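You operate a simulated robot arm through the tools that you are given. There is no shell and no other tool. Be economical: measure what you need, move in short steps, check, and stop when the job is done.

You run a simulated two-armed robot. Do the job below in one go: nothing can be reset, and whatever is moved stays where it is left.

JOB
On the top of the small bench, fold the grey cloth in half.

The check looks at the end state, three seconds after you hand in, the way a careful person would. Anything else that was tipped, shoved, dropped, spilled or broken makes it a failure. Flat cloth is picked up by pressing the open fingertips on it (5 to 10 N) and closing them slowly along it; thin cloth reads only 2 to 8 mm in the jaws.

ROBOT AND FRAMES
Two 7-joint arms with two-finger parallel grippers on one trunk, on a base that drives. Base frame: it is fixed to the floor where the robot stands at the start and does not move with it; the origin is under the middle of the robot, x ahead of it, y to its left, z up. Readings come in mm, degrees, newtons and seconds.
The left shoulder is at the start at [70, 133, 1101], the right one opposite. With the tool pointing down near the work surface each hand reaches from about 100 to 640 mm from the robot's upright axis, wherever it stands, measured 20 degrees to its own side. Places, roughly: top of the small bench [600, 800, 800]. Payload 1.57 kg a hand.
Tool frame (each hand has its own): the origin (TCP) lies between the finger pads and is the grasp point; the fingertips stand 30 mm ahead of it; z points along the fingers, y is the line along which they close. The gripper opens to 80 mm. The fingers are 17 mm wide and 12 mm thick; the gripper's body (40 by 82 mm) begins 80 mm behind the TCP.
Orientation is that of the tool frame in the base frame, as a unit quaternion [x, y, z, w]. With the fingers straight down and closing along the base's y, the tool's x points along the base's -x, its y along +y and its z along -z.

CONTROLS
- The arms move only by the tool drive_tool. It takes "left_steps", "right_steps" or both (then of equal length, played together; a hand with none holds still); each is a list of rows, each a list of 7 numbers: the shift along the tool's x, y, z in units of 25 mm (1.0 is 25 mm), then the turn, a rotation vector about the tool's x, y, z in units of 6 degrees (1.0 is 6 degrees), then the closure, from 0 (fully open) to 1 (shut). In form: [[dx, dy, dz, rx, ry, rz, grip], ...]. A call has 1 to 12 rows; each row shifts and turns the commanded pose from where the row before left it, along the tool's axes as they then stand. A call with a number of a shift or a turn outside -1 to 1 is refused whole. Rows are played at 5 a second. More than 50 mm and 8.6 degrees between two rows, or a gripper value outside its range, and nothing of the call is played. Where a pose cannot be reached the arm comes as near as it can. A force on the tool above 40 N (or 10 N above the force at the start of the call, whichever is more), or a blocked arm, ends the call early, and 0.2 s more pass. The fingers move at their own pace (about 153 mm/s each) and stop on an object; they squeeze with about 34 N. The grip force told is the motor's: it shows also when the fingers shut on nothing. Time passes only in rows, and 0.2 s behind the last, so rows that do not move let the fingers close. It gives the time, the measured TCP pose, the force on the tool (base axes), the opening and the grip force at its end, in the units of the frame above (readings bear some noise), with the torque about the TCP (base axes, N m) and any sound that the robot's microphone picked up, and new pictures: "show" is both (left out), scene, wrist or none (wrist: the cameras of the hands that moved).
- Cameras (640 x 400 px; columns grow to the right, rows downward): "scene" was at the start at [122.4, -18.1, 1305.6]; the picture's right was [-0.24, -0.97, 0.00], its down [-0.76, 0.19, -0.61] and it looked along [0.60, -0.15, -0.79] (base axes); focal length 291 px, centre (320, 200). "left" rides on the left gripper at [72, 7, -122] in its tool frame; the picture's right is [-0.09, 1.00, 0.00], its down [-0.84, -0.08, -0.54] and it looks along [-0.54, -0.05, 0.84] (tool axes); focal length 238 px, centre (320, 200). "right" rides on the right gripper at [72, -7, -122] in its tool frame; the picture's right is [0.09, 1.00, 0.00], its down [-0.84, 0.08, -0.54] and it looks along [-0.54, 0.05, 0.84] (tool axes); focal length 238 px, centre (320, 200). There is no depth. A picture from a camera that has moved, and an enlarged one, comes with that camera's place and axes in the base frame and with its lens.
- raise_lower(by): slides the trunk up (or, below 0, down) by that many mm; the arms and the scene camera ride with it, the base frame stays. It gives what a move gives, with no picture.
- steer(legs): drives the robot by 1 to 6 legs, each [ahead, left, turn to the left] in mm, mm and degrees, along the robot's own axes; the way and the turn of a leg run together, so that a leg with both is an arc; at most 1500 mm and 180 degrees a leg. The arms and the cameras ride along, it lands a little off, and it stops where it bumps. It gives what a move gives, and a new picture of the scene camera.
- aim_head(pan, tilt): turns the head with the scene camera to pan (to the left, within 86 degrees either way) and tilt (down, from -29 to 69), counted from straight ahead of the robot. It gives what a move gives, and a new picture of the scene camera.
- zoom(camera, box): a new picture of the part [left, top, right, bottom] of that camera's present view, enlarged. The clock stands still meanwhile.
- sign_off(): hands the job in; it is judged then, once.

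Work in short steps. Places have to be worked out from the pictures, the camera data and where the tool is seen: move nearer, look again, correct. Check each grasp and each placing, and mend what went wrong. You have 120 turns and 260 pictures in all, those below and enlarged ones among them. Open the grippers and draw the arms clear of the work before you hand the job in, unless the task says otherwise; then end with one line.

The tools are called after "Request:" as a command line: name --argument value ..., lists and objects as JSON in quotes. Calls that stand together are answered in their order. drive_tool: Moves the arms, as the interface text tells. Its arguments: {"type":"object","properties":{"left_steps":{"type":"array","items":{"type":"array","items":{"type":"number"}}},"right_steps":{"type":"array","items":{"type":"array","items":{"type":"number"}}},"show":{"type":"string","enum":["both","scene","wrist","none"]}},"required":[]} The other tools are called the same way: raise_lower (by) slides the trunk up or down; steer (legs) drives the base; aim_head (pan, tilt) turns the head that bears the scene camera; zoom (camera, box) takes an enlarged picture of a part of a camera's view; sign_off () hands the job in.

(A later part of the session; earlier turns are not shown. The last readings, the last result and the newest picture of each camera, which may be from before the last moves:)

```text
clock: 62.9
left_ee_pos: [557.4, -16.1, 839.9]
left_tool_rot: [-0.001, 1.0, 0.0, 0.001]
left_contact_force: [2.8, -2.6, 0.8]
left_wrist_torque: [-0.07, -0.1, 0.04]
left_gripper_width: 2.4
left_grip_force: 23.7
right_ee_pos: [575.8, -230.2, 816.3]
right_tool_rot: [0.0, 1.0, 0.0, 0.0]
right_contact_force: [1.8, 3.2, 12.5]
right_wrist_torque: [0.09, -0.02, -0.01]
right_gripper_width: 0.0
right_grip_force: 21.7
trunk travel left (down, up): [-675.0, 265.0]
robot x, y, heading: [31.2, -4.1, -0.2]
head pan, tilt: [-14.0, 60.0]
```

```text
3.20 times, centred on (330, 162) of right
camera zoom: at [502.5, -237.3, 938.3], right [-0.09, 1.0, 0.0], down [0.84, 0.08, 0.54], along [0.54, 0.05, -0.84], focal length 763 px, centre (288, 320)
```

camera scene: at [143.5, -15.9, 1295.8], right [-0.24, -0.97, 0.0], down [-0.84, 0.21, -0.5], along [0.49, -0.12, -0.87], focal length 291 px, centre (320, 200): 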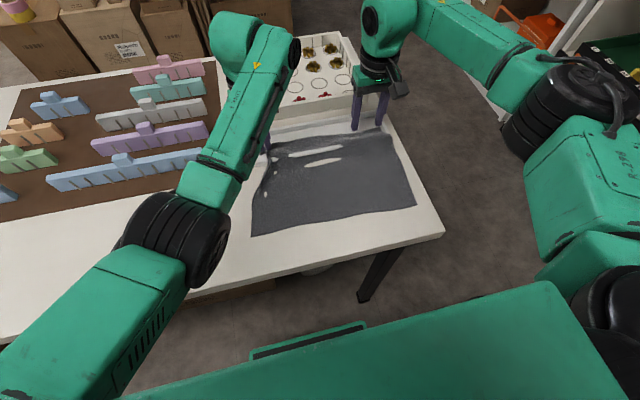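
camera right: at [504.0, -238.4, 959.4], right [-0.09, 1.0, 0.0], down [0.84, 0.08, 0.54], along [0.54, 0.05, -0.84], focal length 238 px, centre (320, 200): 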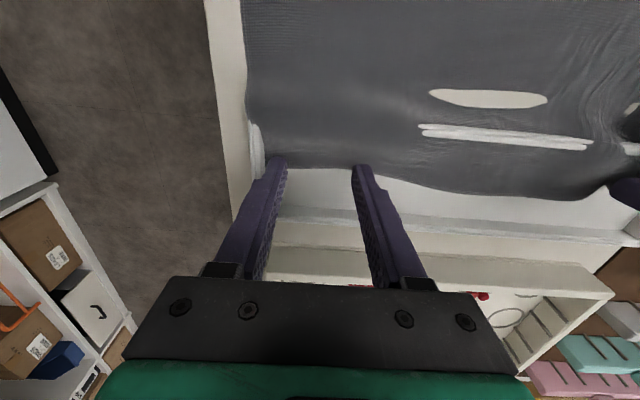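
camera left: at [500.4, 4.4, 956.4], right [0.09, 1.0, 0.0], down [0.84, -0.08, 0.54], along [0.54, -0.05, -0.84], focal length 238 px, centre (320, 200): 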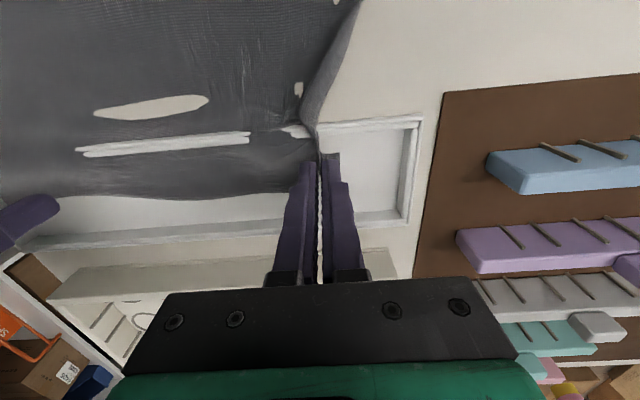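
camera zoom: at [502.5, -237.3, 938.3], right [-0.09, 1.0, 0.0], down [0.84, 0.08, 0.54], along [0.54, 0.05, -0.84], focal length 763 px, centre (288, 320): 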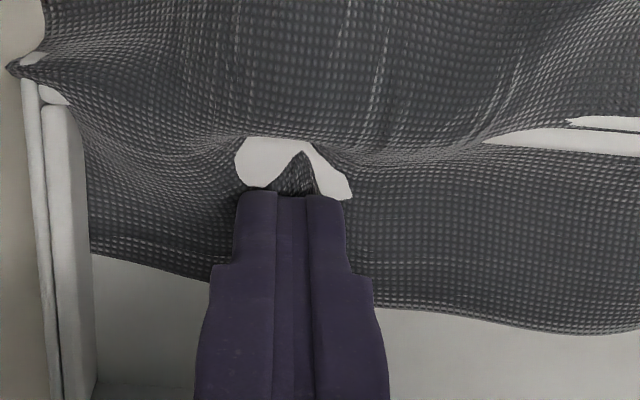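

Reads 0 yet the ridge still seems at the tips; lift 12 mm to see if it comes.

Request:
drive_tool --right_steps '[[0, 0, -0.15, 0, 0, 0, 1], [0, 0, -0.15, 0, 0, 0, 1], [0, 0, -0.15, 0, 0, 0, 1], [0, 0, 0, 0, 0, 0, 1]]' --show "scene"

Request:
zoom --camera "right" --box '[200, 80, 460, 240]'

```text
clock: 63.9
left_ee_pos: [557.8, -17.0, 839.4]
left_tool_rot: [-0.001, 1.0, 0.001, 0.0]
left_contact_force: [1.6, 0.8, 0.1]
left_wrist_torque: [0.03, -0.06, 0.01]
left_gripper_width: 2.4
left_grip_force: 24.3
right_ee_pos: [577.3, -231.2, 827.5]
right_tool_rot: [0.0, 1.0, 0.0, 0.0]
right_contact_force: [0.7, -0.2, -0.5]
right_wrist_torque: [0.0, -0.03, -0.02]
right_gripper_width: 0.0
right_grip_force: 21.3
trunk travel left (down, up): [-675.0, 265.0]
robot x, y, heading: [29.3, -1.8, 0.2]
head pan, tilt: [-14.0, 60.0]
camera scene: at [144.4, -16.1, 1295.7], right [-0.24, -0.97, 0.0], down [-0.84, 0.21, -0.5], along [0.48, -0.12, -0.87], focal length 291 px, centre (320, 200)
```

scene: 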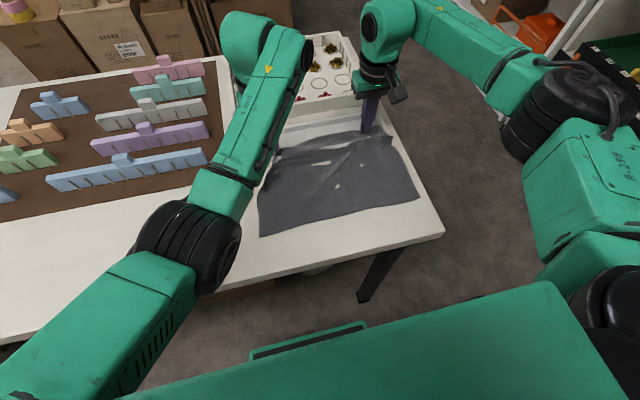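

```text
2.46 times, centred on (330, 160) of right
camera zoom: at [503.9, -238.4, 949.5], right [-0.09, 1.0, 0.0], down [0.84, 0.08, 0.54], along [0.54, 0.05, -0.84], focal length 587 px, centre (295, 298)
```

zoom: 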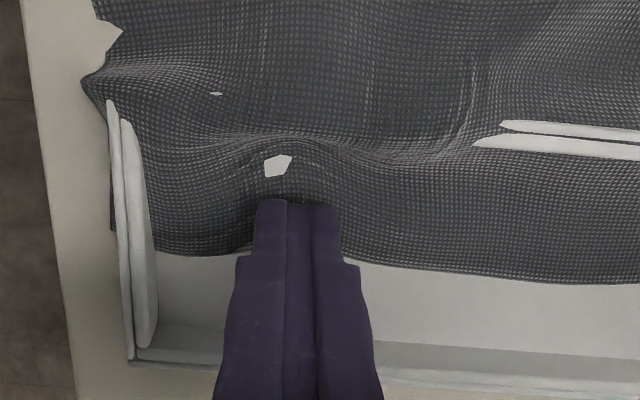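

It didn't come. Next try: same pressing and slow closing, but at ~9 mm gap lift 2 mm while snapping shut, so the tips don't grind the ridge out.

Request:
drive_tool --right_steps '[[0, 0, 0, 0, 0, 0, 0.35], [0, 0, 0, 0, 0, 0, 0.35], [0, 0, 0.3, 0, 0, 0, 0.35], [0, 0, 0.15, 0, 0, 0, 0.35], [0, 0, 0.1, 0, 0, 0, 0.35], [0, 0, 0, 0, 0, 0, 0.35]]' --show "none"

```text
clock: 65.3
left_ee_pos: [557.1, -17.3, 840.6]
left_tool_rot: [0.0, 1.0, -0.001, 0.001]
left_contact_force: [2.5, -0.3, -1.2]
left_wrist_torque: [-0.01, -0.14, 0.04]
left_gripper_width: 2.6
left_grip_force: 24.0
right_ee_pos: [576.6, -231.3, 817.4]
right_tool_rot: [0.001, 1.0, 0.0, 0.002]
right_contact_force: [2.7, -2.3, 16.5]
right_wrist_torque: [-0.26, -0.06, 0.09]
right_gripper_width: 51.6
right_grip_force: 0.2
trunk travel left (down, up): [-675.0, 265.0]
robot x, y, heading: [29.8, 0.8, -0.0]
head pan, tilt: [-14.0, 60.0]
```

16.5 N at 52 mm. Close in steps, with the small lift at the end.

Request:
drive_tool --right_steps '[[0, 0, 0, 0, 0, 0, 0.41], [0, 0, 0, 0, 0, 0, 0.47], [0, 0, 0, 0, 0, 0, 0.53], [0, 0, 0, 0, 0, 0, 0.59], [0, 0, 0, 0, 0, 0, 0.65], [0, 0, 0, 0, 0, 0, 0.71], [0, 0, 0, 0, 0, 0, 0.77], [0, 0, 0, 0, 0, 0, 0.83], [0, 0, 0, 0, 0, 0, 0.88], [0, 0, -0.05, 0, 0, 0, 1], [0, 0, -0.05, 0, 0, 0, 1], [0, 0, 0, 0, 0, 0, 1]]' --show "none"

Request:
zoom --camera "right" --box '[230, 100, 430, 225]'

```text
clock: 67.9
left_ee_pos: [556.4, -20.2, 841.1]
left_tool_rot: [0.001, 1.0, 0.001, 0.002]
left_contact_force: [6.8, -14.1, 1.1]
left_wrist_torque: [-0.49, -0.27, 0.04]
left_gripper_width: 2.6
left_grip_force: 24.1
right_ee_pos: [573.9, -234.2, 816.4]
right_tool_rot: [0.001, 1.0, 0.0, 0.001]
right_contact_force: [-4.1, -9.8, 18.6]
right_wrist_torque: [-0.24, 0.24, 0.22]
right_gripper_width: 4.0
right_grip_force: 24.9
trunk travel left (down, up): [-675.0, 265.0]
robot x, y, heading: [28.8, 3.4, -0.2]
head pan, tilt: [-14.0, 60.0]
```

```text
3.20 times, centred on (330, 162) of right
camera zoom: at [501.4, -242.2, 938.3], right [-0.09, 1.0, 0.0], down [0.84, 0.08, 0.54], along [0.54, 0.05, -0.84], focal length 763 px, centre (288, 320)
```

zoom: 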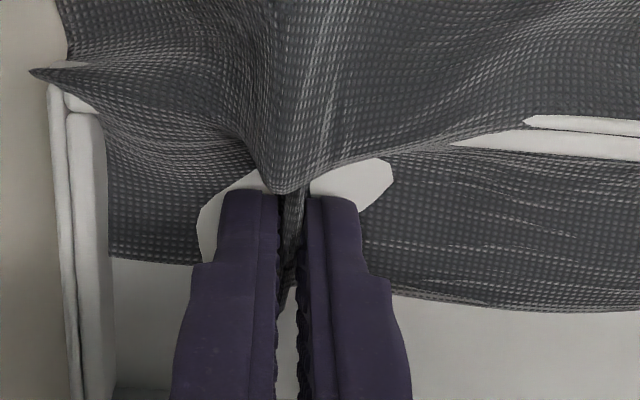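

Caught: 4.0 mm right, 2.6 mm left, but the cloth between is taut (−14 N). Relieve with left moving inward 12 mm, then lift both.

Request:
drive_tool --left_steps '[[0, -0.3, -0.1, 0, 0, 0, 1], [0, -0.3, -0.1, 0, 0, 0, 1], [0, 0, -0.3, 0, 0, 0, 1], [0, 0, -0.3, 0, 0, 0, 1], [0, 0, -0.3, 0, 0, 0, 1], [0, 0, 0, 0, 0, 0, 1]]' --right_steps '[[0, 0, -0.05, 0, 0, 0, 1], [0, 0, -0.1, 0, 0, 0, 1], [0, 0, -0.3, 0, 0, 0, 1], [0, 0, -0.4, 0, 0, 0, 1], [0, 0, -0.5, 0, 0, 0, 1], [0, 0, 0, 0, 0, 0, 1]]' --show "both"

```text
clock: 69.3
left_ee_pos: [561.1, -33.0, 867.5]
left_tool_rot: [-0.004, 1.0, 0.004, 0.0]
left_contact_force: [0.6, 0.2, 0.1]
left_wrist_torque: [-0.03, -0.02, -0.02]
left_gripper_width: 2.4
left_grip_force: 24.1
right_ee_pos: [577.7, -238.7, 848.2]
right_tool_rot: [0.002, 1.0, 0.0, -0.002]
right_contact_force: [-2.0, -21.9, -12.2]
right_wrist_torque: [-0.67, 0.05, 0.0]
right_gripper_width: 3.0
right_grip_force: 23.6
trunk travel left (down, up): [-675.0, 265.0]
robot x, y, heading: [32.2, -1.0, -0.2]
head pan, tilt: [-14.0, 60.0]
camera scene: at [146.5, -22.2, 1295.3], right [-0.24, -0.97, 0.0], down [-0.84, 0.21, -0.5], along [0.48, -0.12, -0.87], focal length 291 px, centre (320, 200)
camera right: at [505.0, -244.9, 969.4], right [-0.09, 1.0, 0.0], down [0.84, 0.08, 0.54], along [0.54, 0.05, -0.84], focal length 238 px, centre (320, 200)
camera left: at [489.6, -27.6, 988.5], right [0.09, 1.0, 0.01], down [0.84, -0.08, 0.54], along [0.54, -0.04, -0.84], focal length 238 px, centre (320, 200)
```

scene: 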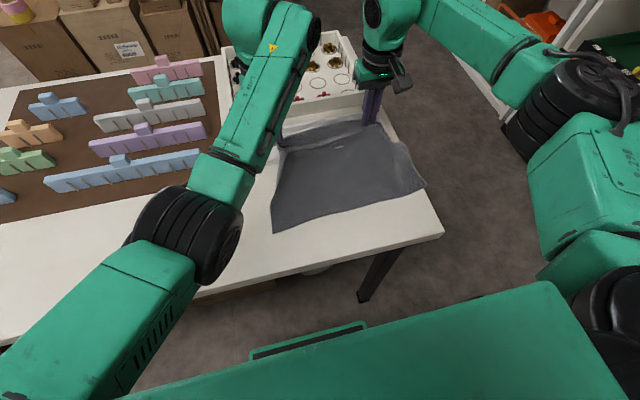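
right: 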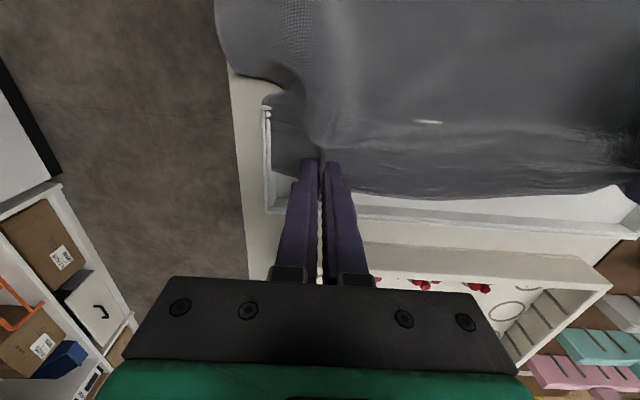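
left: 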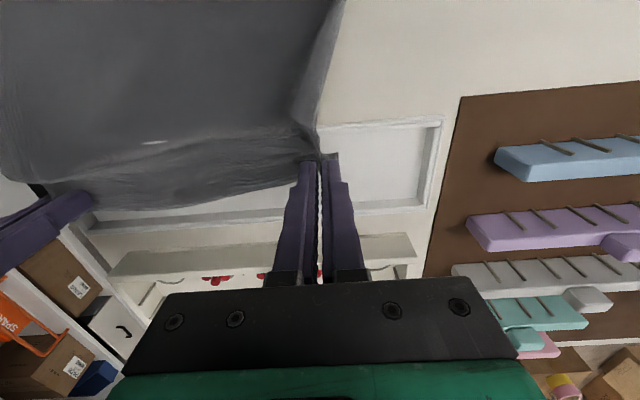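

Both corners are lifted and the tray is unmoved; the cloth slid ~45 mm rightward, with its near-right corner over the table edge. I shift both hands left while lifting, spreading slightly to take out slack.

Request:
drive_tool --left_steps '[[0, 0.35, -0.1, 0, 0, 0, 1], [0, 0.35, -0.1, 0, 0, 0, 1], [0, 0.35, -0.1, 0, 0, 0, 1], [0, 0.35, -0.1, 0, 0, 0, 1], [0, 0.35, -0.1, 0, 0, 0, 1], [0, 0.35, 0, 0, 0, 0, 1], [0, 0, 0, 0, 0, 0, 1]]' --right_steps '[[0, 0.26, -0.25, 0, 0, 0, 1], [0, 0.26, -0.25, 0, 0, 0, 1], [0, 0.26, -0.25, 0, 0, 0, 1], [0, 0.26, -0.25, 0, 0, 0, 1], [0, 0.26, -0.25, 0, 0, 0, 1], [0, 0.26, 0, 0, 0, 0, 1], [0, 0, 0, 0, 0, 0, 1]]' --show "both"

```text
clock: 69.8
left_ee_pos: [559.8, -25.3, 871.1]
left_tool_rot: [0.002, 1.0, -0.002, 0.001]
left_contact_force: [0.7, -6.1, -0.8]
left_wrist_torque: [-0.26, -0.05, 0.03]
left_gripper_width: 2.7
left_grip_force: 24.0
right_ee_pos: [574.2, -238.2, 849.9]
right_tool_rot: [0.007, 1.0, -0.012, -0.005]
right_contact_force: [0.2, -17.3, -15.0]
right_wrist_torque: [-0.55, 0.01, -0.02]
right_gripper_width: 3.2
right_grip_force: 24.6
trunk travel left (down, up): [-675.0, 265.0]
robot x, y, heading: [30.6, -3.0, -0.1]
head pan, tilt: [-14.0, 60.0]
stopped in row 2 (right hand): the force on the tool passed its limit at 41 N (the readings are from after the stop); the commanded pose is now the measured one
camera scene: at [145.9, -19.5, 1295.6], right [-0.24, -0.97, 0.0], down [-0.84, 0.21, -0.5], along [0.48, -0.12, -0.87], focal length 291 px, centre (320, 200)
camera right: at [503.5, -241.4, 972.8], right [-0.08, 1.0, -0.02], down [0.84, 0.08, 0.53], along [0.53, 0.02, -0.85], focal length 238 px, centre (320, 200)
camera left: at [488.4, -20.0, 992.8], right [0.09, 1.0, 0.0], down [0.84, -0.08, 0.54], along [0.54, -0.05, -0.84], focal length 238 px, centre (320, 200)
```

scene: 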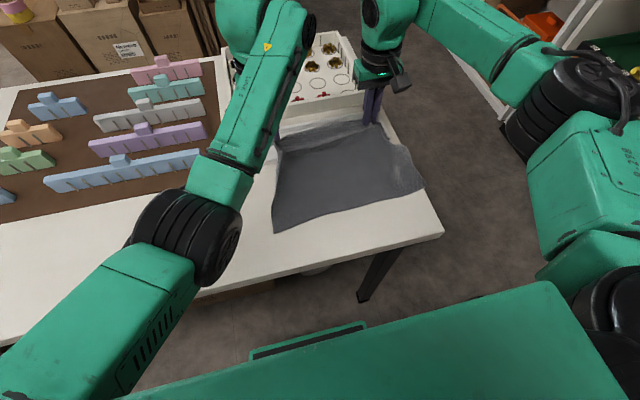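
right: 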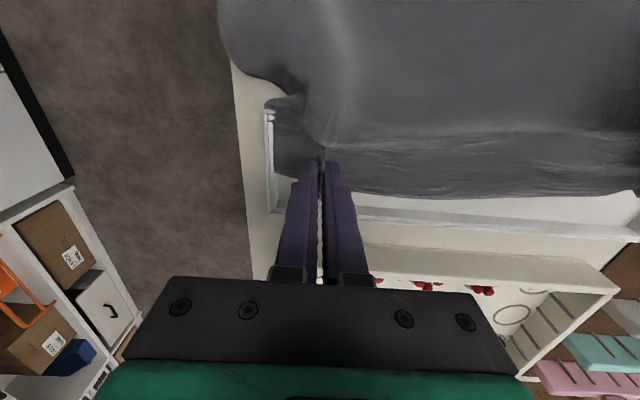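
left: 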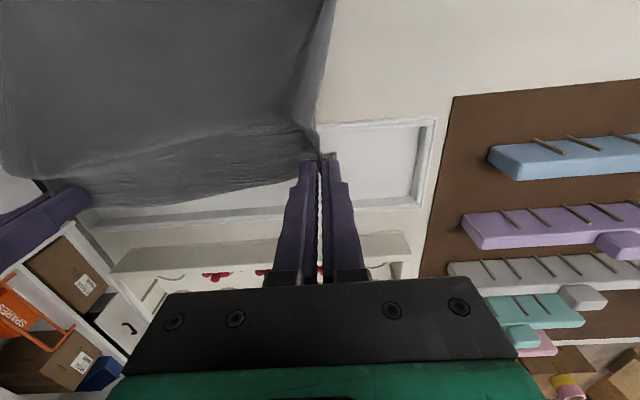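

The right hand feels a 15–20 N pull toward down-right: the cloth's right part seems snagged at the tray's right end. I look closely before pulling more.

Request:
zoom --camera "right" --box '[220, 60, 380, 220]'

Request:
zoom --camera "scene" --box '[260, 90, 440, 240]'

```text
2.50 times, centred on (300, 140) of right
camera zoom: at [503.5, -241.4, 972.8], right [-0.08, 1.0, -0.02], down [0.84, 0.08, 0.53], along [0.53, 0.02, -0.85], focal length 596 px, centre (370, 350)
```

zoom: 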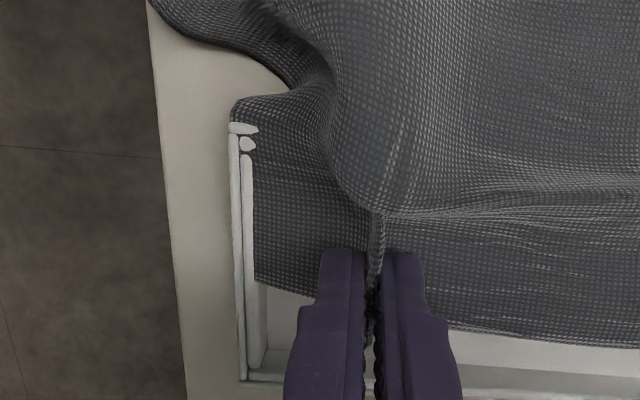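

```text
2.67 times, centred on (350, 165) of scene
camera zoom: at [145.9, -19.5, 1295.6], right [-0.24, -0.97, 0.0], down [-0.84, 0.21, -0.5], along [0.48, -0.12, -0.87], focal length 777 px, centre (240, 293)
```

zoom: 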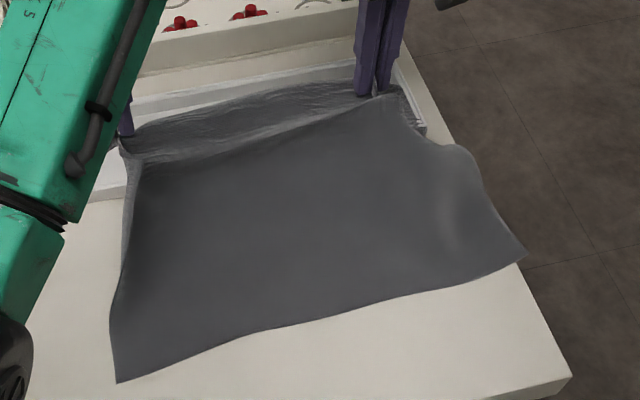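

The flap right of the right hand hooks over the tray's near-right corner post. I move right hand back rightward 15 mm and mainly upward to lift the flap off it.

Request:
drive_tool --left_steps '[[0, -0.2, -0.1, 0, 0, 0, 1], [0, -0.2, -0.1, 0, 0, 0, 1], [0, -0.2, -0.2, 0, 0, 0, 1], [0, 0, -0.2, 0, 0, 0, 1], [0, 0, -0.2, 0, 0, 0, 1], [0, 0, 0, 0, 0, 0, 1]]' --right_steps '[[0, -0.3, -0.1, 0, 0, 0, 1], [0, -0.3, -0.2, 0, 0, 0, 1], [0, -0.3, -0.25, 0, 0, 0, 1], [0, 0, -0.25, 0, 0, 0, 1], [0, 0, -0.25, 0, 0, 0, 1], [0, 0, 0, 0, 0, 0, 1]]' --show "none"

Request:
zoom --camera "right" --box '[220, 60, 380, 220]'

```text
clock: 71.2
left_ee_pos: [560.4, -43.8, 891.9]
left_tool_rot: [0.001, 1.0, -0.001, -0.001]
left_contact_force: [0.6, -9.0, -0.7]
left_wrist_torque: [-0.27, 0.0, 0.06]
left_gripper_width: 2.2
left_grip_force: 23.7
right_ee_pos: [575.9, -255.3, 877.2]
right_tool_rot: [0.003, 1.0, -0.006, -0.004]
right_contact_force: [-5.7, -1.1, -23.7]
right_wrist_torque: [-0.03, 0.1, 0.08]
right_gripper_width: 2.8
right_grip_force: 23.8
trunk travel left (down, up): [-675.0, 265.0]
robot x, y, heading: [29.7, -0.5, 0.0]
head pan, tilt: [-14.0, 60.0]
```

```text
2.50 times, centred on (300, 140) of right
camera zoom: at [504.6, -261.8, 999.5], right [-0.08, 1.0, -0.01], down [0.84, 0.08, 0.53], along [0.53, 0.04, -0.85], focal length 596 px, centre (370, 350)
```

zoom: 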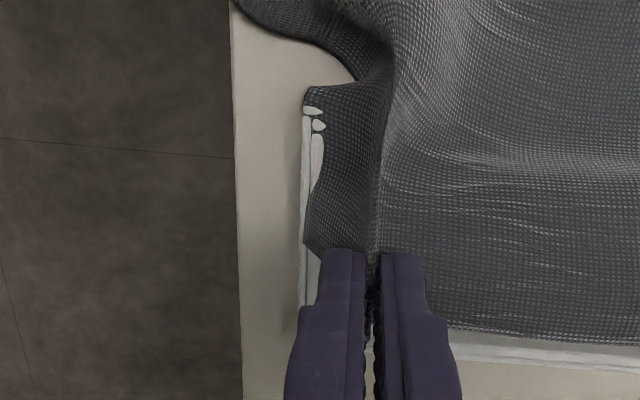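

The flap is up but its edge still clings to the corner post (24 N). Release tension: bring right hand down a little and toward near-right, past the post.

Request:
drive_tool --left_steps '[[0, -0.2, 0, 0, 0, 0, 1], [0, -0.3, 0, 0, 0, 0, 1], [0.2, -0.3, 0, 0, 0, 0, 1], [0.4, -0.2, 0, 0, 0, 0, 1], [0.4, 0, 0, 0, 0, 0, 1], [0, 0, 0, 0, 0, 0, 1]]' --right_steps '[[0, 0, 0.4, 0, 0, 0, 1], [0.2, -0.3, 0.1, 0, 0, 0, 1], [0.4, -0.3, 0, 0, 0, 0, 1], [0.5, -0.2, 0, 0, 0, 0, 1], [0.5, 0, -0.2, 0, 0, 0, 1], [0, 0, 0, 0, 0, 0, 1]]' --show "scene"

Request:
zoom --camera "right" --box '[180, 60, 400, 260]'

```text
clock: 72.6
left_ee_pos: [535.3, -65.4, 890.8]
left_tool_rot: [-0.001, 1.0, -0.001, 0.001]
left_contact_force: [-0.3, -0.8, -1.6]
left_wrist_torque: [-0.01, 0.03, -0.01]
left_gripper_width: 2.4
left_grip_force: 23.7
right_ee_pos: [537.3, -273.1, 871.8]
right_tool_rot: [0.003, 1.0, -0.007, -0.004]
right_contact_force: [8.6, 1.9, -12.1]
right_wrist_torque: [0.14, -0.4, -0.01]
right_gripper_width: 2.5
right_grip_force: 24.3
trunk travel left (down, up): [-675.0, 265.0]
robot x, y, heading: [27.8, 3.0, -0.1]
head pan, tilt: [-14.0, 60.0]
camera scene: at [147.9, -17.9, 1295.2], right [-0.24, -0.97, 0.0], down [-0.84, 0.21, -0.5], along [0.48, -0.12, -0.87], focal length 291 px, centre (320, 200)
```

scene: 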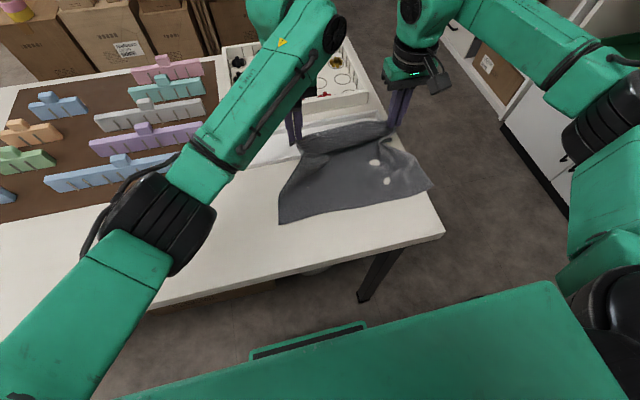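

```text
2.00 times, centred on (290, 160) of right
camera zoom: at [466.1, -278.9, 993.7], right [-0.08, 1.0, -0.01], down [0.84, 0.08, 0.54], along [0.53, 0.03, -0.84], focal length 477 px, centre (380, 280)
```

zoom: 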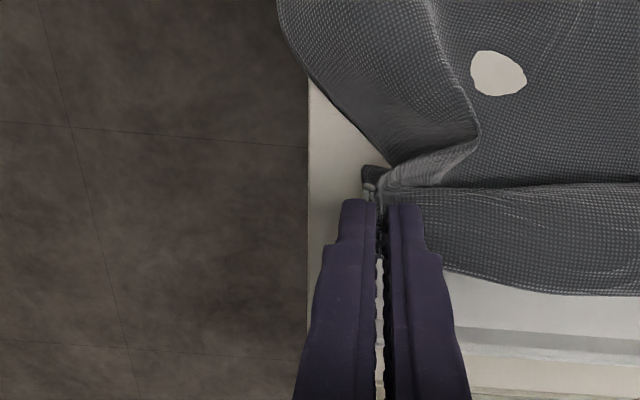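

Still hooked at the post. I centre the right hand above the post ([545,-283]) and pull straight up slowly.

Request:
drive_tool --left_steps '[[0, 0, 0, 0, 0, 0, 1], [0, 0, 0, 0, 0, 0, 1], [0, 0, 0, 0, 0, 0, 1], [0, 0, -0.1, 0, 0, 0, 1], [0, 0, -0.1, 0, 0, 0, 1], [0, 0, -0.1, 0, 0, 0, 1]]' --right_steps '[[-0.2, -0.3, 0.4, 0, 0, 0, 1], [-0.2, -0.3, 0, 0, 0, 0, 1], [0, 0, -0.2, 0, 0, 0, 1], [0, 0, -0.2, 0, 0, 0, 1], [0, 0, -0.2, 0, 0, 0, 1], [0, 0, -0.2, 0, 0, 0, 1]]' --show "none"

Request:
zoom --camera "right" --box '[220, 80, 400, 240]'

Request:
zoom --camera "scene" --box '[260, 80, 460, 240]'

```text
clock: 74.0
left_ee_pos: [535.1, -64.4, 897.5]
left_tool_rot: [0.001, 1.0, -0.004, 0.0]
left_contact_force: [3.1, -25.3, -2.2]
left_wrist_torque: [-0.8, -0.12, 0.14]
left_gripper_width: 2.8
left_grip_force: 24.1
right_ee_pos: [547.7, -286.5, 883.2]
right_tool_rot: [0.002, 1.0, -0.004, -0.004]
right_contact_force: [1.9, 28.6, -14.3]
right_wrist_torque: [1.0, -0.09, 0.17]
right_gripper_width: 3.2
right_grip_force: 24.0
trunk travel left (down, up): [-675.0, 265.0]
robot x, y, heading: [31.9, 1.9, -0.2]
head pan, tilt: [-14.0, 60.0]
```

```text
2.50 times, centred on (310, 160) of right
camera zoom: at [475.4, -291.8, 1004.6], right [-0.09, 1.0, -0.01], down [0.84, 0.08, 0.53], along [0.53, 0.04, -0.85], focal length 596 px, centre (345, 300)
```

zoom: 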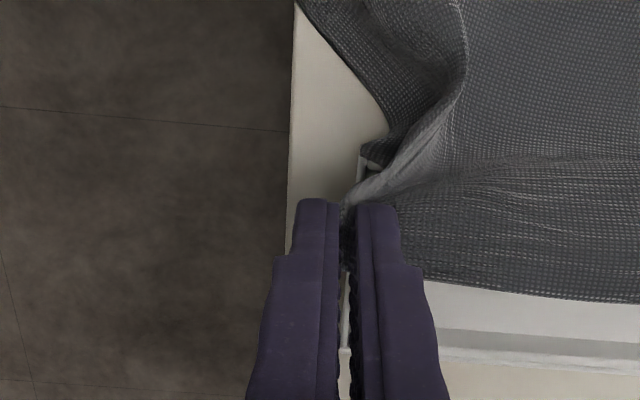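

```text
2.50 times, centred on (360, 160) of scene
camera zoom: at [147.8, -16.9, 1295.3], right [-0.24, -0.97, 0.0], down [-0.84, 0.21, -0.5], along [0.48, -0.12, -0.87], focal length 728 px, centre (220, 300)
```

zoom: 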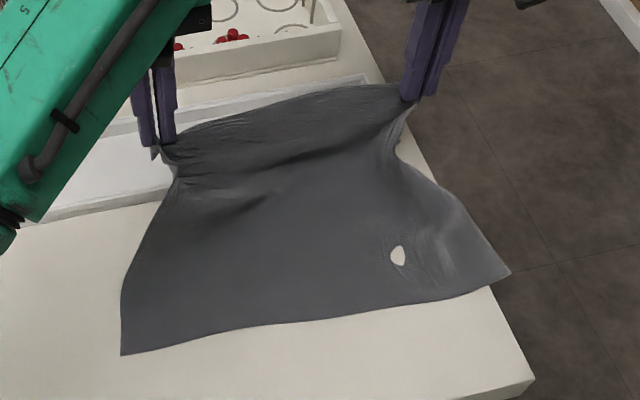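

The hands are now taut against each other (25 N at 222 mm apart). Relieve the left by 15 mm and continue raising the right.

Request:
drive_tool --left_steps '[[0, -0.3, 0, 0, 0, 0, 1], [0, -0.3, 0, 0, 0, 0, 1], [0, -0.1, -0.2, 0, 0, 0, 1], [0, 0, -0.2, 0, 0, 0, 1], [0, 0, -0.2, 0, 0, 0, 1], [0, 0, -0.2, 0, 0, 0, 1]]' --right_steps '[[0, 0, 0, 0, 0, 0, 1], [0, 0, -0.1, 0, 0, 0, 1], [0, 0, -0.2, 0, 0, 0, 1], [0, 0, -0.2, 0, 0, 0, 1], [0, 0, -0.2, 0, 0, 0, 1], [0, 0, -0.2, 0, 0, 0, 1]]' --show "none"

Request:
zoom --camera "right" --box '[220, 80, 400, 240]'

Request:
zoom --camera "scene" --box '[260, 80, 460, 240]'

```text
clock: 75.4
left_ee_pos: [534.0, -80.8, 919.6]
left_tool_rot: [0.001, 1.0, -0.003, 0.001]
left_contact_force: [0.4, 0.0, -0.2]
left_wrist_torque: [-0.04, 0.02, -0.02]
left_gripper_width: 2.3
left_grip_force: 24.2
right_ee_pos: [546.5, -286.7, 907.0]
right_tool_rot: [0.005, 1.0, -0.008, -0.002]
right_contact_force: [0.6, -0.6, -0.9]
right_wrist_torque: [-0.03, 0.0, -0.01]
right_gripper_width: 2.2
right_grip_force: 23.7
trunk travel left (down, up): [-675.0, 265.0]
robot x, y, heading: [27.1, 0.9, -0.4]
head pan, tilt: [-14.0, 60.0]
```

```text
2.50 times, centred on (310, 160) of right
camera zoom: at [473.4, -292.2, 1028.5], right [-0.08, 1.0, -0.01], down [0.84, 0.08, 0.54], along [0.54, 0.03, -0.84], focal length 596 px, centre (345, 300)
```

zoom: 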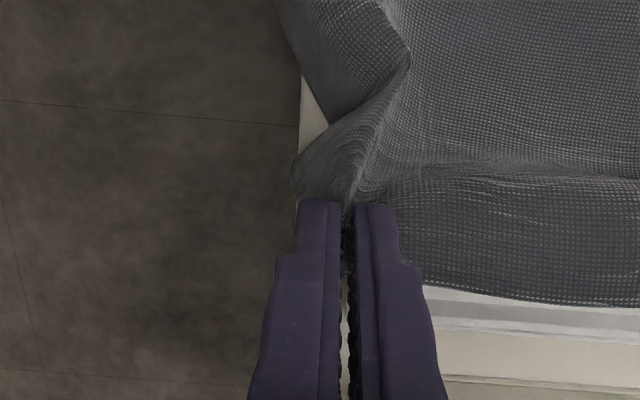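

```text
2.50 times, centred on (360, 160) of scene
camera zoom: at [144.8, -16.4, 1295.8], right [-0.24, -0.97, 0.0], down [-0.84, 0.21, -0.5], along [0.48, -0.12, -0.87], focal length 728 px, centre (220, 300)
```

zoom: 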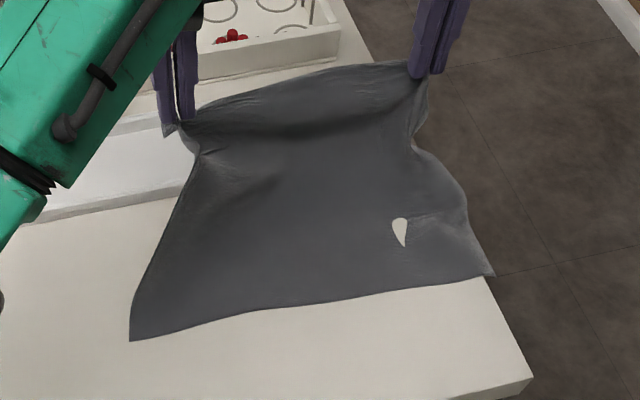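

Free: forces near zero and both still hold. I raise both to let the cloth hang, shifting it left and nearer, with ~213 mm spacing.

Request:
drive_tool --left_steps '[[0.1, 0, -0.7, 0, 0, 0, 1], [0.2, 0.3, -0.7, 0, 0, 0, 1], [0.2, 0.5, -0.6, 0, 0, 0, 1], [0.3, 0.6, -0.6, 0, 0, 0, 1], [0.3, 0.6, -0.6, 0, 0, 0, 1], [0.3, 0.6, -0.6, 0, 0, 0, 1], [0.3, 0.6, -0.6, 0, 0, 0, 1], [0.3, 0.6, -0.6, 0, 0, 0, 1], [0.16, 0.6, 0, 0, 0, 0, 1], [0, 0, 0, 0, 0, 0, 1]]' --right_steps '[[0.1, 0, -0.8, 0, 0, 0, 1], [0.3, 0.3, -0.8, 0, 0, 0, 1], [0.3, 0.5, -0.7, 0, 0, 0, 1], [0.4, 0.56, -0.7, 0, 0, 0, 1], [0.4, 0.56, -0.6, 0, 0, 0, 1], [0.3, 0.56, -0.6, 0, 0, 0, 1], [0.3, 0.56, -0.6, 0, 0, 0, 1], [0.3, 0.56, -0.6, 0, 0, 0, 1], [0.26, 0.56, 0, 0, 0, 0, 1], [0, 0, 0, 0, 0, 0, 1]]' --show "scene"

```text
clock: 77.6
left_ee_pos: [480.6, 27.6, 1043.8]
left_tool_rot: [0.001, 1.0, -0.001, 0.001]
left_contact_force: [0.0, -1.8, 0.5]
left_wrist_torque: [-0.05, 0.0, 0.0]
left_gripper_width: 2.4
left_grip_force: 24.2
right_ee_pos: [480.3, -182.5, 1039.7]
right_tool_rot: [0.003, 1.0, -0.007, -0.001]
right_contact_force: [0.4, 1.9, -0.7]
right_wrist_torque: [0.07, 0.02, -0.02]
right_gripper_width: 2.1
right_grip_force: 23.8
trunk travel left (down, up): [-675.0, 265.0]
robot x, y, heading: [30.3, 1.3, -0.1]
head pan, tilt: [-14.0, 60.0]
camera scene: at [144.3, -17.3, 1295.7], right [-0.24, -0.97, 0.0], down [-0.84, 0.21, -0.5], along [0.48, -0.12, -0.87], focal length 291 px, centre (320, 200)
```

scene: 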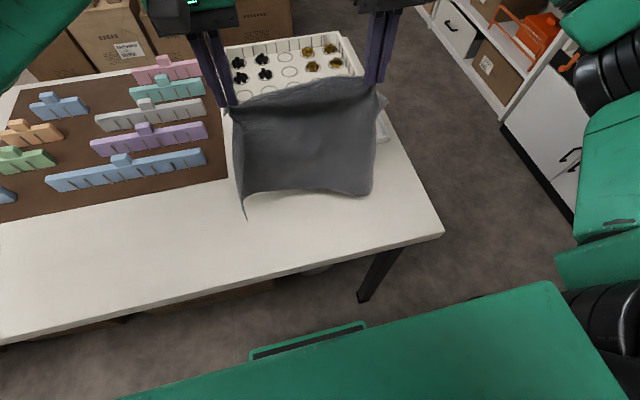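

Tray undisturbed, and the cloth hangs cleanly with its bottom edge just above the table. I bring both hands near to x≈365 and look.

Request:
drive_tool --left_steps '[[0.5, 0, -0.1, 0, 0, 0, 1], [0.5, 0, -0.1, 0, 0, 0, 1], [0.5, 0, 0, 0, 0, 0, 1], [0.5, 0, 0, 0, 0, 0, 1], [0.5, 0, 0, 0, 0, 0, 1], [0.5, 0, 0, 0, 0, 0, 1], [0.5, 0, 0, 0, 0, 0, 1], [0.5, 0, 0, 0, 0, 0, 1], [0.5, 0, 0, 0, 0, 0, 1], [0.1, 0, 0, 0, 0, 0, 1], [0, 0, 0, 0, 0, 0, 1]]' --right_steps '[[0.5, 0, -0.2, 0, 0, 0, 1], [0.5, 0, -0.2, 0, 0, 0, 1], [0.5, 0, 0, 0, 0, 0, 1], [0.5, 0, 0, 0, 0, 0, 1], [0.5, 0, 0, 0, 0, 0, 1], [0.5, 0, 0, 0, 0, 0, 1], [0.5, 0, 0, 0, 0, 0, 1], [0.5, 0, 0, 0, 0, 0, 1], [0.5, 0, 0, 0, 0, 0, 1], [0.1, 0, 0, 0, 0, 0, 1], [0, 0, 0, 0, 0, 0, 1]]' --show "both"

```text
clock: 80.0
left_ee_pos: [363.9, 29.8, 1050.4]
left_tool_rot: [0.001, 1.0, -0.003, 0.001]
left_contact_force: [-1.1, -1.2, -0.1]
left_wrist_torque: [-0.05, 0.01, 0.01]
left_gripper_width: 2.6
left_grip_force: 24.5
right_ee_pos: [365.6, -179.9, 1050.6]
right_tool_rot: [0.003, 1.0, -0.008, -0.003]
right_contact_force: [-0.6, 0.7, -0.9]
right_wrist_torque: [0.04, -0.04, 0.02]
right_gripper_width: 2.3
right_grip_force: 24.1
trunk travel left (down, up): [-675.0, 265.0]
robot x, y, heading: [28.4, -0.1, -0.1]
head pan, tilt: [-14.0, 60.0]
camera scene: at [144.2, -16.5, 1295.8], right [-0.24, -0.97, 0.0], down [-0.84, 0.21, -0.5], along [0.48, -0.12, -0.87], focal length 291 px, centre (320, 200)
camera right: at [293.1, -184.8, 1172.8], right [-0.09, 1.0, -0.01], down [0.84, 0.08, 0.54], along [0.54, 0.03, -0.84], focal length 238 px, centre (320, 200)
camera left: at [292.2, 36.2, 1170.8], right [0.09, 1.0, 0.0], down [0.84, -0.07, 0.54], along [0.54, -0.05, -0.84], focal length 238 px, centre (320, 200)
```

scene: 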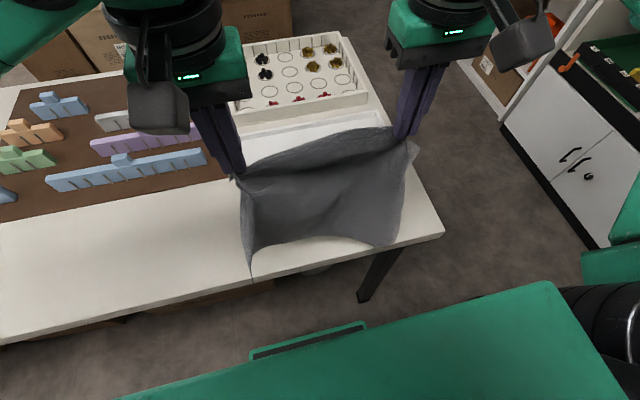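
right: 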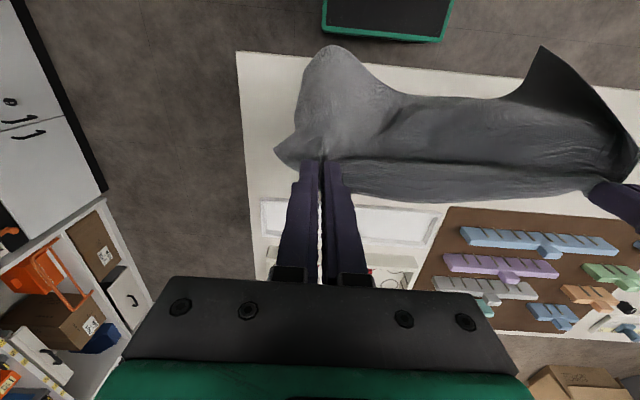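
left: 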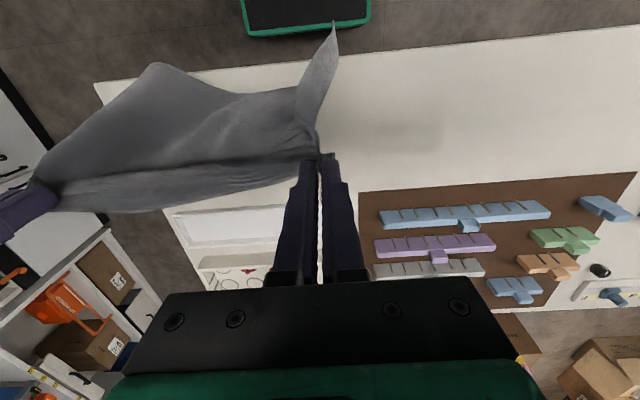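

The bottom edge hangs ~60 mm nearer than the hands, close to the table's near edge. I move forward to x≈440 while lowering so the bottom edge lands around x≈380.

Request:
drive_tool --left_steps '[[-0.5, 0.05, 0, 0, 0, 0, 1], [-0.6, 0.05, 0, 0, 0, 0, 1], [-0.6, 0, 0, 0, 0, 0, 1], [-0.6, 0, 0, 0, 0, 0, 1], [-0.6, 0, 0.2, 0, 0, 0, 1], [-0.2, 0, 0.4, 0, 0, 0, 1], [0, 0, 0.4, 0, 0, 0, 1], [0, 0, 0.4, 0, 0, 0, 1], [0, 0, 0, 0, 0, 0, 1]]' --right_steps '[[-0.5, 0, 0, 0, 0, 0, 1], [-0.6, 0, 0, 0, 0, 0, 1], [-0.6, 0, 0, 0, 0, 0, 1], [-0.6, 0, 0, 0, 0, 0, 1], [-0.6, 0, 0.2, 0, 0, 0, 1], [-0.2, 0, 0.4, 0, 0, 0, 1], [0, 0, 0.4, 0, 0, 0, 1], [0, 0, 0.4, 0, 0, 0, 1], [0, 0, 0, 0, 0, 0, 1]]' --show "both"

```text
clock: 82.0
left_ee_pos: [441.0, 32.4, 1014.6]
left_tool_rot: [-0.001, 1.0, -0.003, 0.002]
left_contact_force: [0.3, -2.8, 1.1]
left_wrist_torque: [-0.16, 0.01, 0.02]
left_gripper_width: 2.7
left_grip_force: 23.6
right_ee_pos: [442.3, -180.5, 1014.8]
right_tool_rot: [0.003, 1.0, -0.007, -0.001]
right_contact_force: [-0.6, 4.6, 0.2]
right_wrist_torque: [0.15, 0.03, 0.05]
right_gripper_width: 2.0
right_grip_force: 23.7
trunk travel left (down, up): [-675.0, 265.0]
robot x, y, heading: [29.2, 1.6, -0.0]
head pan, tilt: [-14.0, 60.0]
camera scene: at [144.0, -16.4, 1295.8], right [-0.24, -0.97, 0.0], down [-0.84, 0.21, -0.5], along [0.48, -0.12, -0.87], focal length 291 px, centre (320, 200)
camera right: at [369.7, -185.9, 1136.6], right [-0.09, 1.0, -0.01], down [0.84, 0.08, 0.54], along [0.54, 0.03, -0.84], focal length 238 px, centre (320, 200)
camera left: at [369.6, 38.7, 1135.9], right [0.09, 1.0, 0.0], down [0.84, -0.07, 0.54], along [0.54, -0.05, -0.84], focal length 238 px, centre (320, 200)
```

scene: 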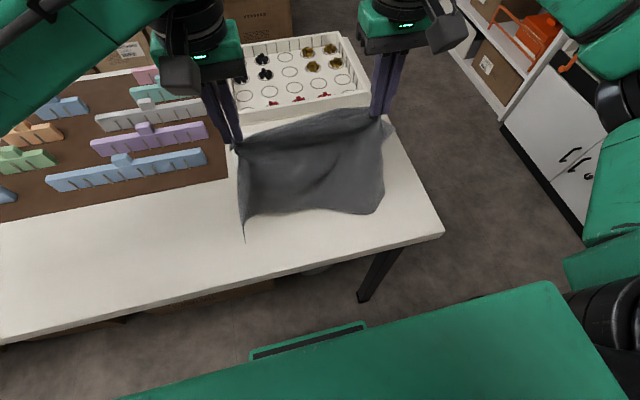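
right: 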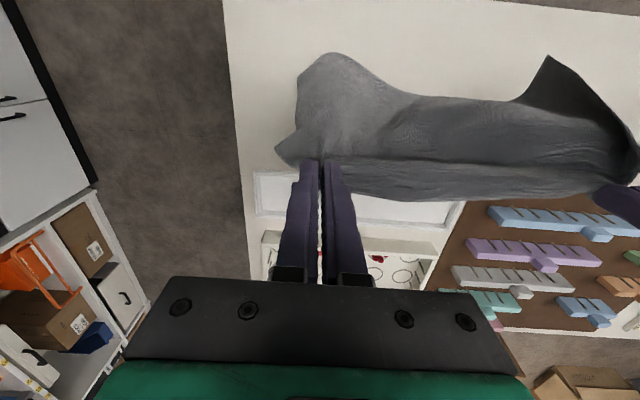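
left: 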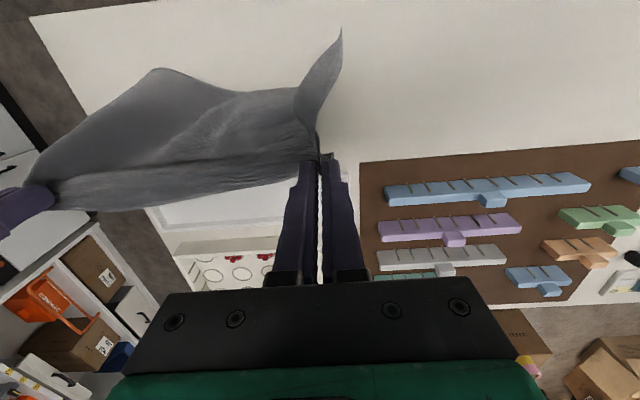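

The bottom-left corner touches near [374,70]. I keep lowering while moving slightly forward so that the lower half lies down on the table toward +x.

Request:
drive_tool --left_steps '[[-0.2, 0, 0.5, 0, 0, 0, 1], [-0.2, 0, 0.5, 0, 0, 0, 1], [-0.2, 0, 0.5, 0, 0, 0, 1], [-0.3, 0, 0.5, 0, 0, 0, 1], [-0.3, 0, 0.4, 0, 0, 0, 1], [-0.4, 0, 0.3, 0, 0, 0, 1], [-0.4, 0, 0.3, 0, 0, 0, 1], [0, 0, 0, 0, 0, 0, 1]]' --right_steps '[[-0.2, 0, 0.5, 0, 0, 0, 1], [-0.2, 0, 0.5, 0, 0, 0, 1], [-0.2, 0, 0.5, 0, 0, 0, 1], [-0.3, 0, 0.5, 0, 0, 0, 1], [-0.3, 0, 0.4, 0, 0, 0, 1], [-0.4, 0, 0.3, 0, 0, 0, 1], [-0.4, 0, 0.3, 0, 0, 0, 1], [0, 0, 0, 0, 0, 0, 1]]' --show "both"

```text
clock: 83.8
left_ee_pos: [492.5, 32.5, 939.2]
left_tool_rot: [0.0, 1.0, -0.003, 0.002]
left_contact_force: [0.2, -7.3, -1.0]
left_wrist_torque: [-0.23, -0.01, 0.03]
left_gripper_width: 2.7
left_grip_force: 24.0
right_ee_pos: [491.9, -182.1, 940.2]
right_tool_rot: [0.003, 1.0, -0.007, -0.002]
right_contact_force: [-0.5, 7.4, 0.2]
right_wrist_torque: [0.22, 0.01, 0.06]
right_gripper_width: 2.5
right_grip_force: 23.7
trunk travel left (down, up): [-675.0, 265.0]
robot x, y, heading: [31.8, 1.0, -0.3]
head pan, tilt: [-14.0, 60.0]
camera scene: at [143.7, -16.4, 1295.8], right [-0.24, -0.97, 0.0], down [-0.84, 0.21, -0.5], along [0.49, -0.12, -0.87], focal length 291 px, centre (320, 200)
camera right: at [419.6, -188.0, 1062.2], right [-0.09, 1.0, -0.01], down [0.84, 0.08, 0.54], along [0.54, 0.03, -0.84], focal length 238 px, centre (320, 200)
camera left: at [420.3, 38.2, 1061.3], right [0.09, 1.0, 0.0], down [0.84, -0.08, 0.54], along [0.54, -0.05, -0.84], focal length 238 px, centre (320, 200)
```

scene: 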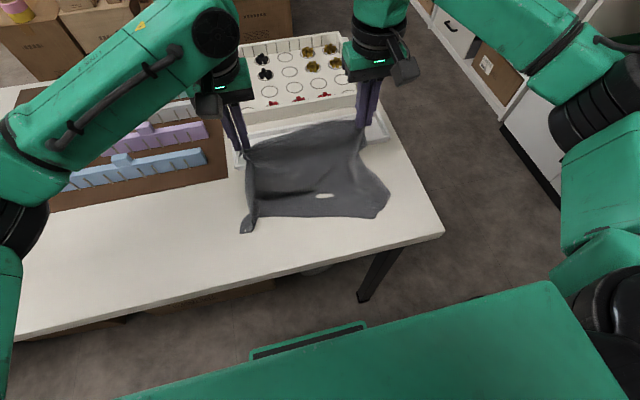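
right: 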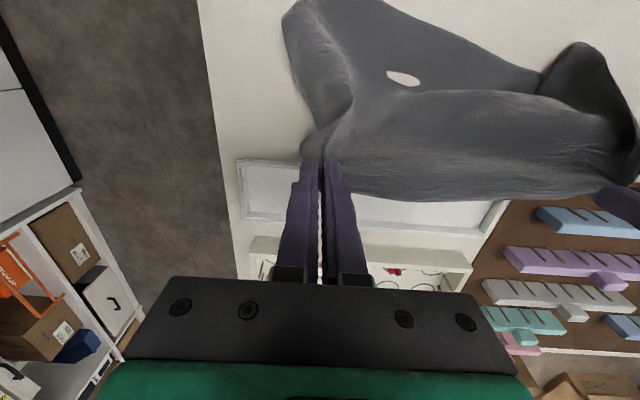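
left: 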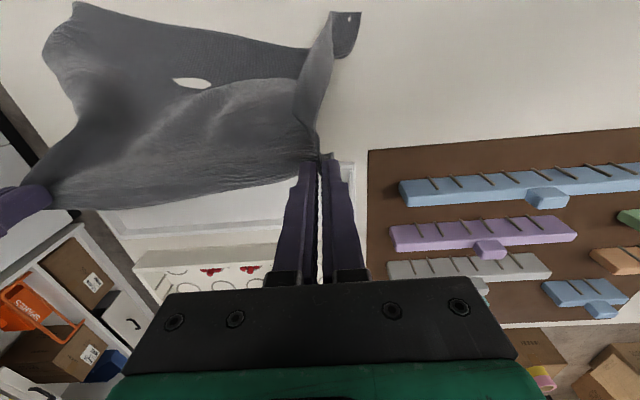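

The lower half is down but its left edge is curled under since the grips gather the top. Better to lay the cloth flat clear of the tray first: lift again, go back to hands x≈385, and let it settle.

Request:
drive_tool --left_steps '[[0.4, 0, -0.8, 0, 0, 0, 1], [0.4, 0, -0.8, 0, 0, 0, 1], [0.4, 0, -0.8, 0, 0, 0, 1], [0.4, 0, -0.8, 0, 0, 0, 1], [0.4, 0, -0.8, 0, 0, 0, 1], [0.5, 0, -0.5, 0, 0, 0, 1], [0.6, 0, 0, 0, 0, 0, 1], [0.6, 0, 0, 0, 0, 0, 1], [0.6, 0, 0, 0, 0, 0, 1], [0, 0, 0, 0, 0, 0, 1], [0, 0, 0, 0, 0, 0, 1]]' --right_steps '[[0.4, 0, -0.8, 0, 0, 0, 1], [0.4, 0, -0.8, 0, 0, 0, 1], [0.4, 0, -0.8, 0, 0, 0, 1], [0.4, 0, -0.8, 0, 0, 0, 1], [0.4, 0, -0.8, 0, 0, 0, 1], [0.5, 0, -0.5, 0, 0, 0, 1], [0.6, 0, 0, 0, 0, 0, 1], [0.6, 0, 0, 0, 0, 0, 1], [0.6, 0, 0, 0, 0, 0, 1], [0, 0, 0, 0, 0, 0, 1], [0, 0, 0, 0, 0, 0, 1]]' --show "scene"

```text
clock: 86.2
left_ee_pos: [384.3, 31.7, 1051.0]
left_tool_rot: [0.0, 1.0, -0.002, 0.0]
left_contact_force: [0.5, -2.8, -0.7]
left_wrist_torque: [-0.1, -0.05, 0.01]
left_gripper_width: 2.7
left_grip_force: 23.8
right_ee_pos: [385.6, -179.1, 1053.7]
right_tool_rot: [0.004, 1.0, -0.007, -0.002]
right_contact_force: [0.5, 1.6, -0.7]
right_wrist_torque: [0.08, 0.02, -0.01]
right_gripper_width: 2.5
right_grip_force: 24.3
trunk travel left (down, up): [-675.0, 265.0]
robot x, y, heading: [31.6, -1.3, -0.0]
head pan, tilt: [-14.0, 60.0]
camera scene: at [144.1, -16.5, 1295.8], right [-0.24, -0.97, 0.0], down [-0.84, 0.21, -0.5], along [0.48, -0.12, -0.87], focal length 291 px, centre (320, 200)
```

scene: 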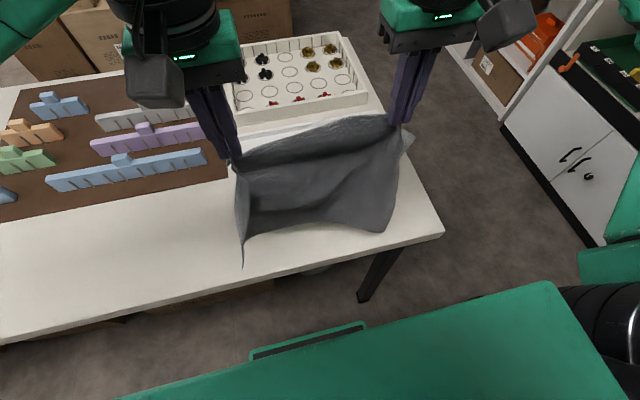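

Now I lay it down in an arc about the near edge (x≈320), hands moving from x≈385 up high to x≈530 down low, short of the tray.

Request:
drive_tool --left_steps '[[-0.2, 0, 0.56, 0, 0, 0, 1], [-0.2, 0, 0.56, 0, 0, 0, 1], [-0.2, 0, 0.56, 0, 0, 0, 1], [-0.67, 0, 0.33, 0, 0, 0, 1], [-0.67, 0, 0.33, 0, 0, 0, 1], [-0.67, 0, 0.33, 0, 0, 0, 1], [-0.8, 0, 0.7, 0, 0, 0, 1], [-0.8, 0, 0.7, 0, 0, 0, 1], [-0.5, 0, 0.7, 0, 0, 0, 1], [-0.5, 0, 0.7, 0, 0, 0, 1], [-0.2, 0, 0.7, 0, 0, 0, 1], [-0.2, 0, 0.7, 0, 0, 0, 1]]' --right_steps '[[-0.2, 0, 0.56, 0, 0, 0, 1], [-0.2, 0, 0.56, 0, 0, 0, 1], [-0.2, 0, 0.56, 0, 0, 0, 1], [-0.67, 0, 0.33, 0, 0, 0, 1], [-0.67, 0, 0.33, 0, 0, 0, 1], [-0.67, 0, 0.33, 0, 0, 0, 1], [-0.8, 0, 0.7, 0, 0, 0, 1], [-0.8, 0, 0.7, 0, 0, 0, 1], [-0.5, 0, 0.7, 0, 0, 0, 1], [-0.5, 0, 0.7, 0, 0, 0, 1], [-0.2, 0, 0.7, 0, 0, 0, 1], [-0.2, 0, 0.7, 0, 0, 0, 1]]' --show "both"

```text
clock: 88.8
left_ee_pos: [524.5, 30.6, 879.0]
left_tool_rot: [-0.001, 1.0, -0.003, 0.001]
left_contact_force: [1.2, -6.5, -0.6]
left_wrist_torque: [-0.2, -0.01, 0.03]
left_gripper_width: 2.6
left_grip_force: 24.0
right_ee_pos: [524.2, -184.2, 881.4]
right_tool_rot: [0.004, 1.0, -0.007, -0.003]
right_contact_force: [-0.5, 6.8, 0.1]
right_wrist_torque: [0.21, 0.03, 0.01]
right_gripper_width: 2.4
right_grip_force: 24.0
trunk travel left (down, up): [-675.0, 265.0]
robot x, y, heading: [27.0, -3.7, 0.2]
head pan, tilt: [-14.0, 60.0]
camera scene: at [145.0, -16.7, 1295.7], right [-0.24, -0.97, 0.0], down [-0.84, 0.21, -0.5], along [0.48, -0.12, -0.87], focal length 291 px, centre (320, 200)
camera right: at [451.5, -189.3, 1003.5], right [-0.09, 1.0, -0.01], down [0.84, 0.08, 0.54], along [0.54, 0.03, -0.84], focal length 238 px, centre (320, 200)
camera left: at [453.8, 36.6, 1001.0], right [0.09, 1.0, 0.0], down [0.84, -0.08, 0.54], along [0.54, -0.05, -0.84], focal length 238 px, centre (320, 200)
```

scene: 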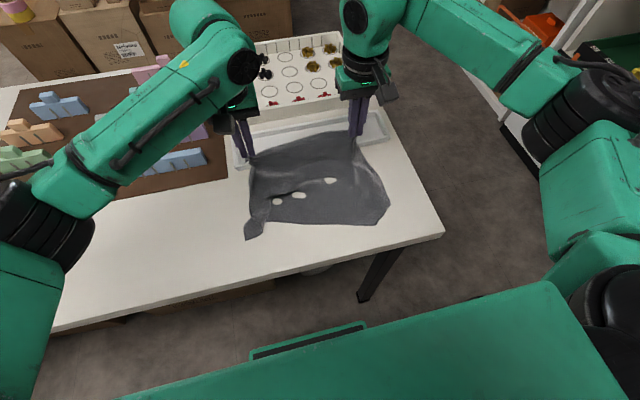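
right: 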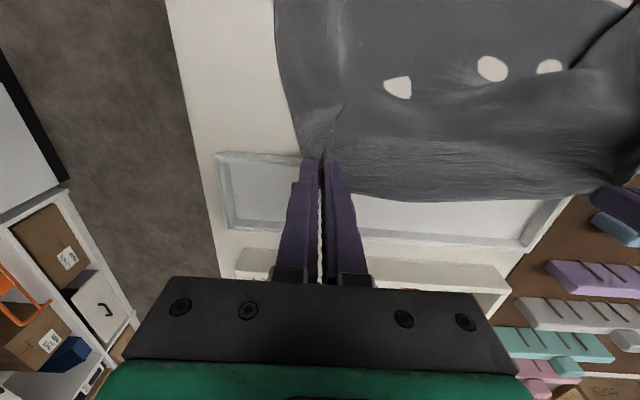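
left: 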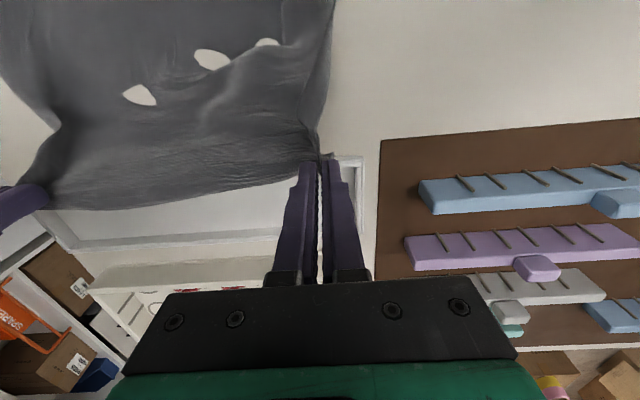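

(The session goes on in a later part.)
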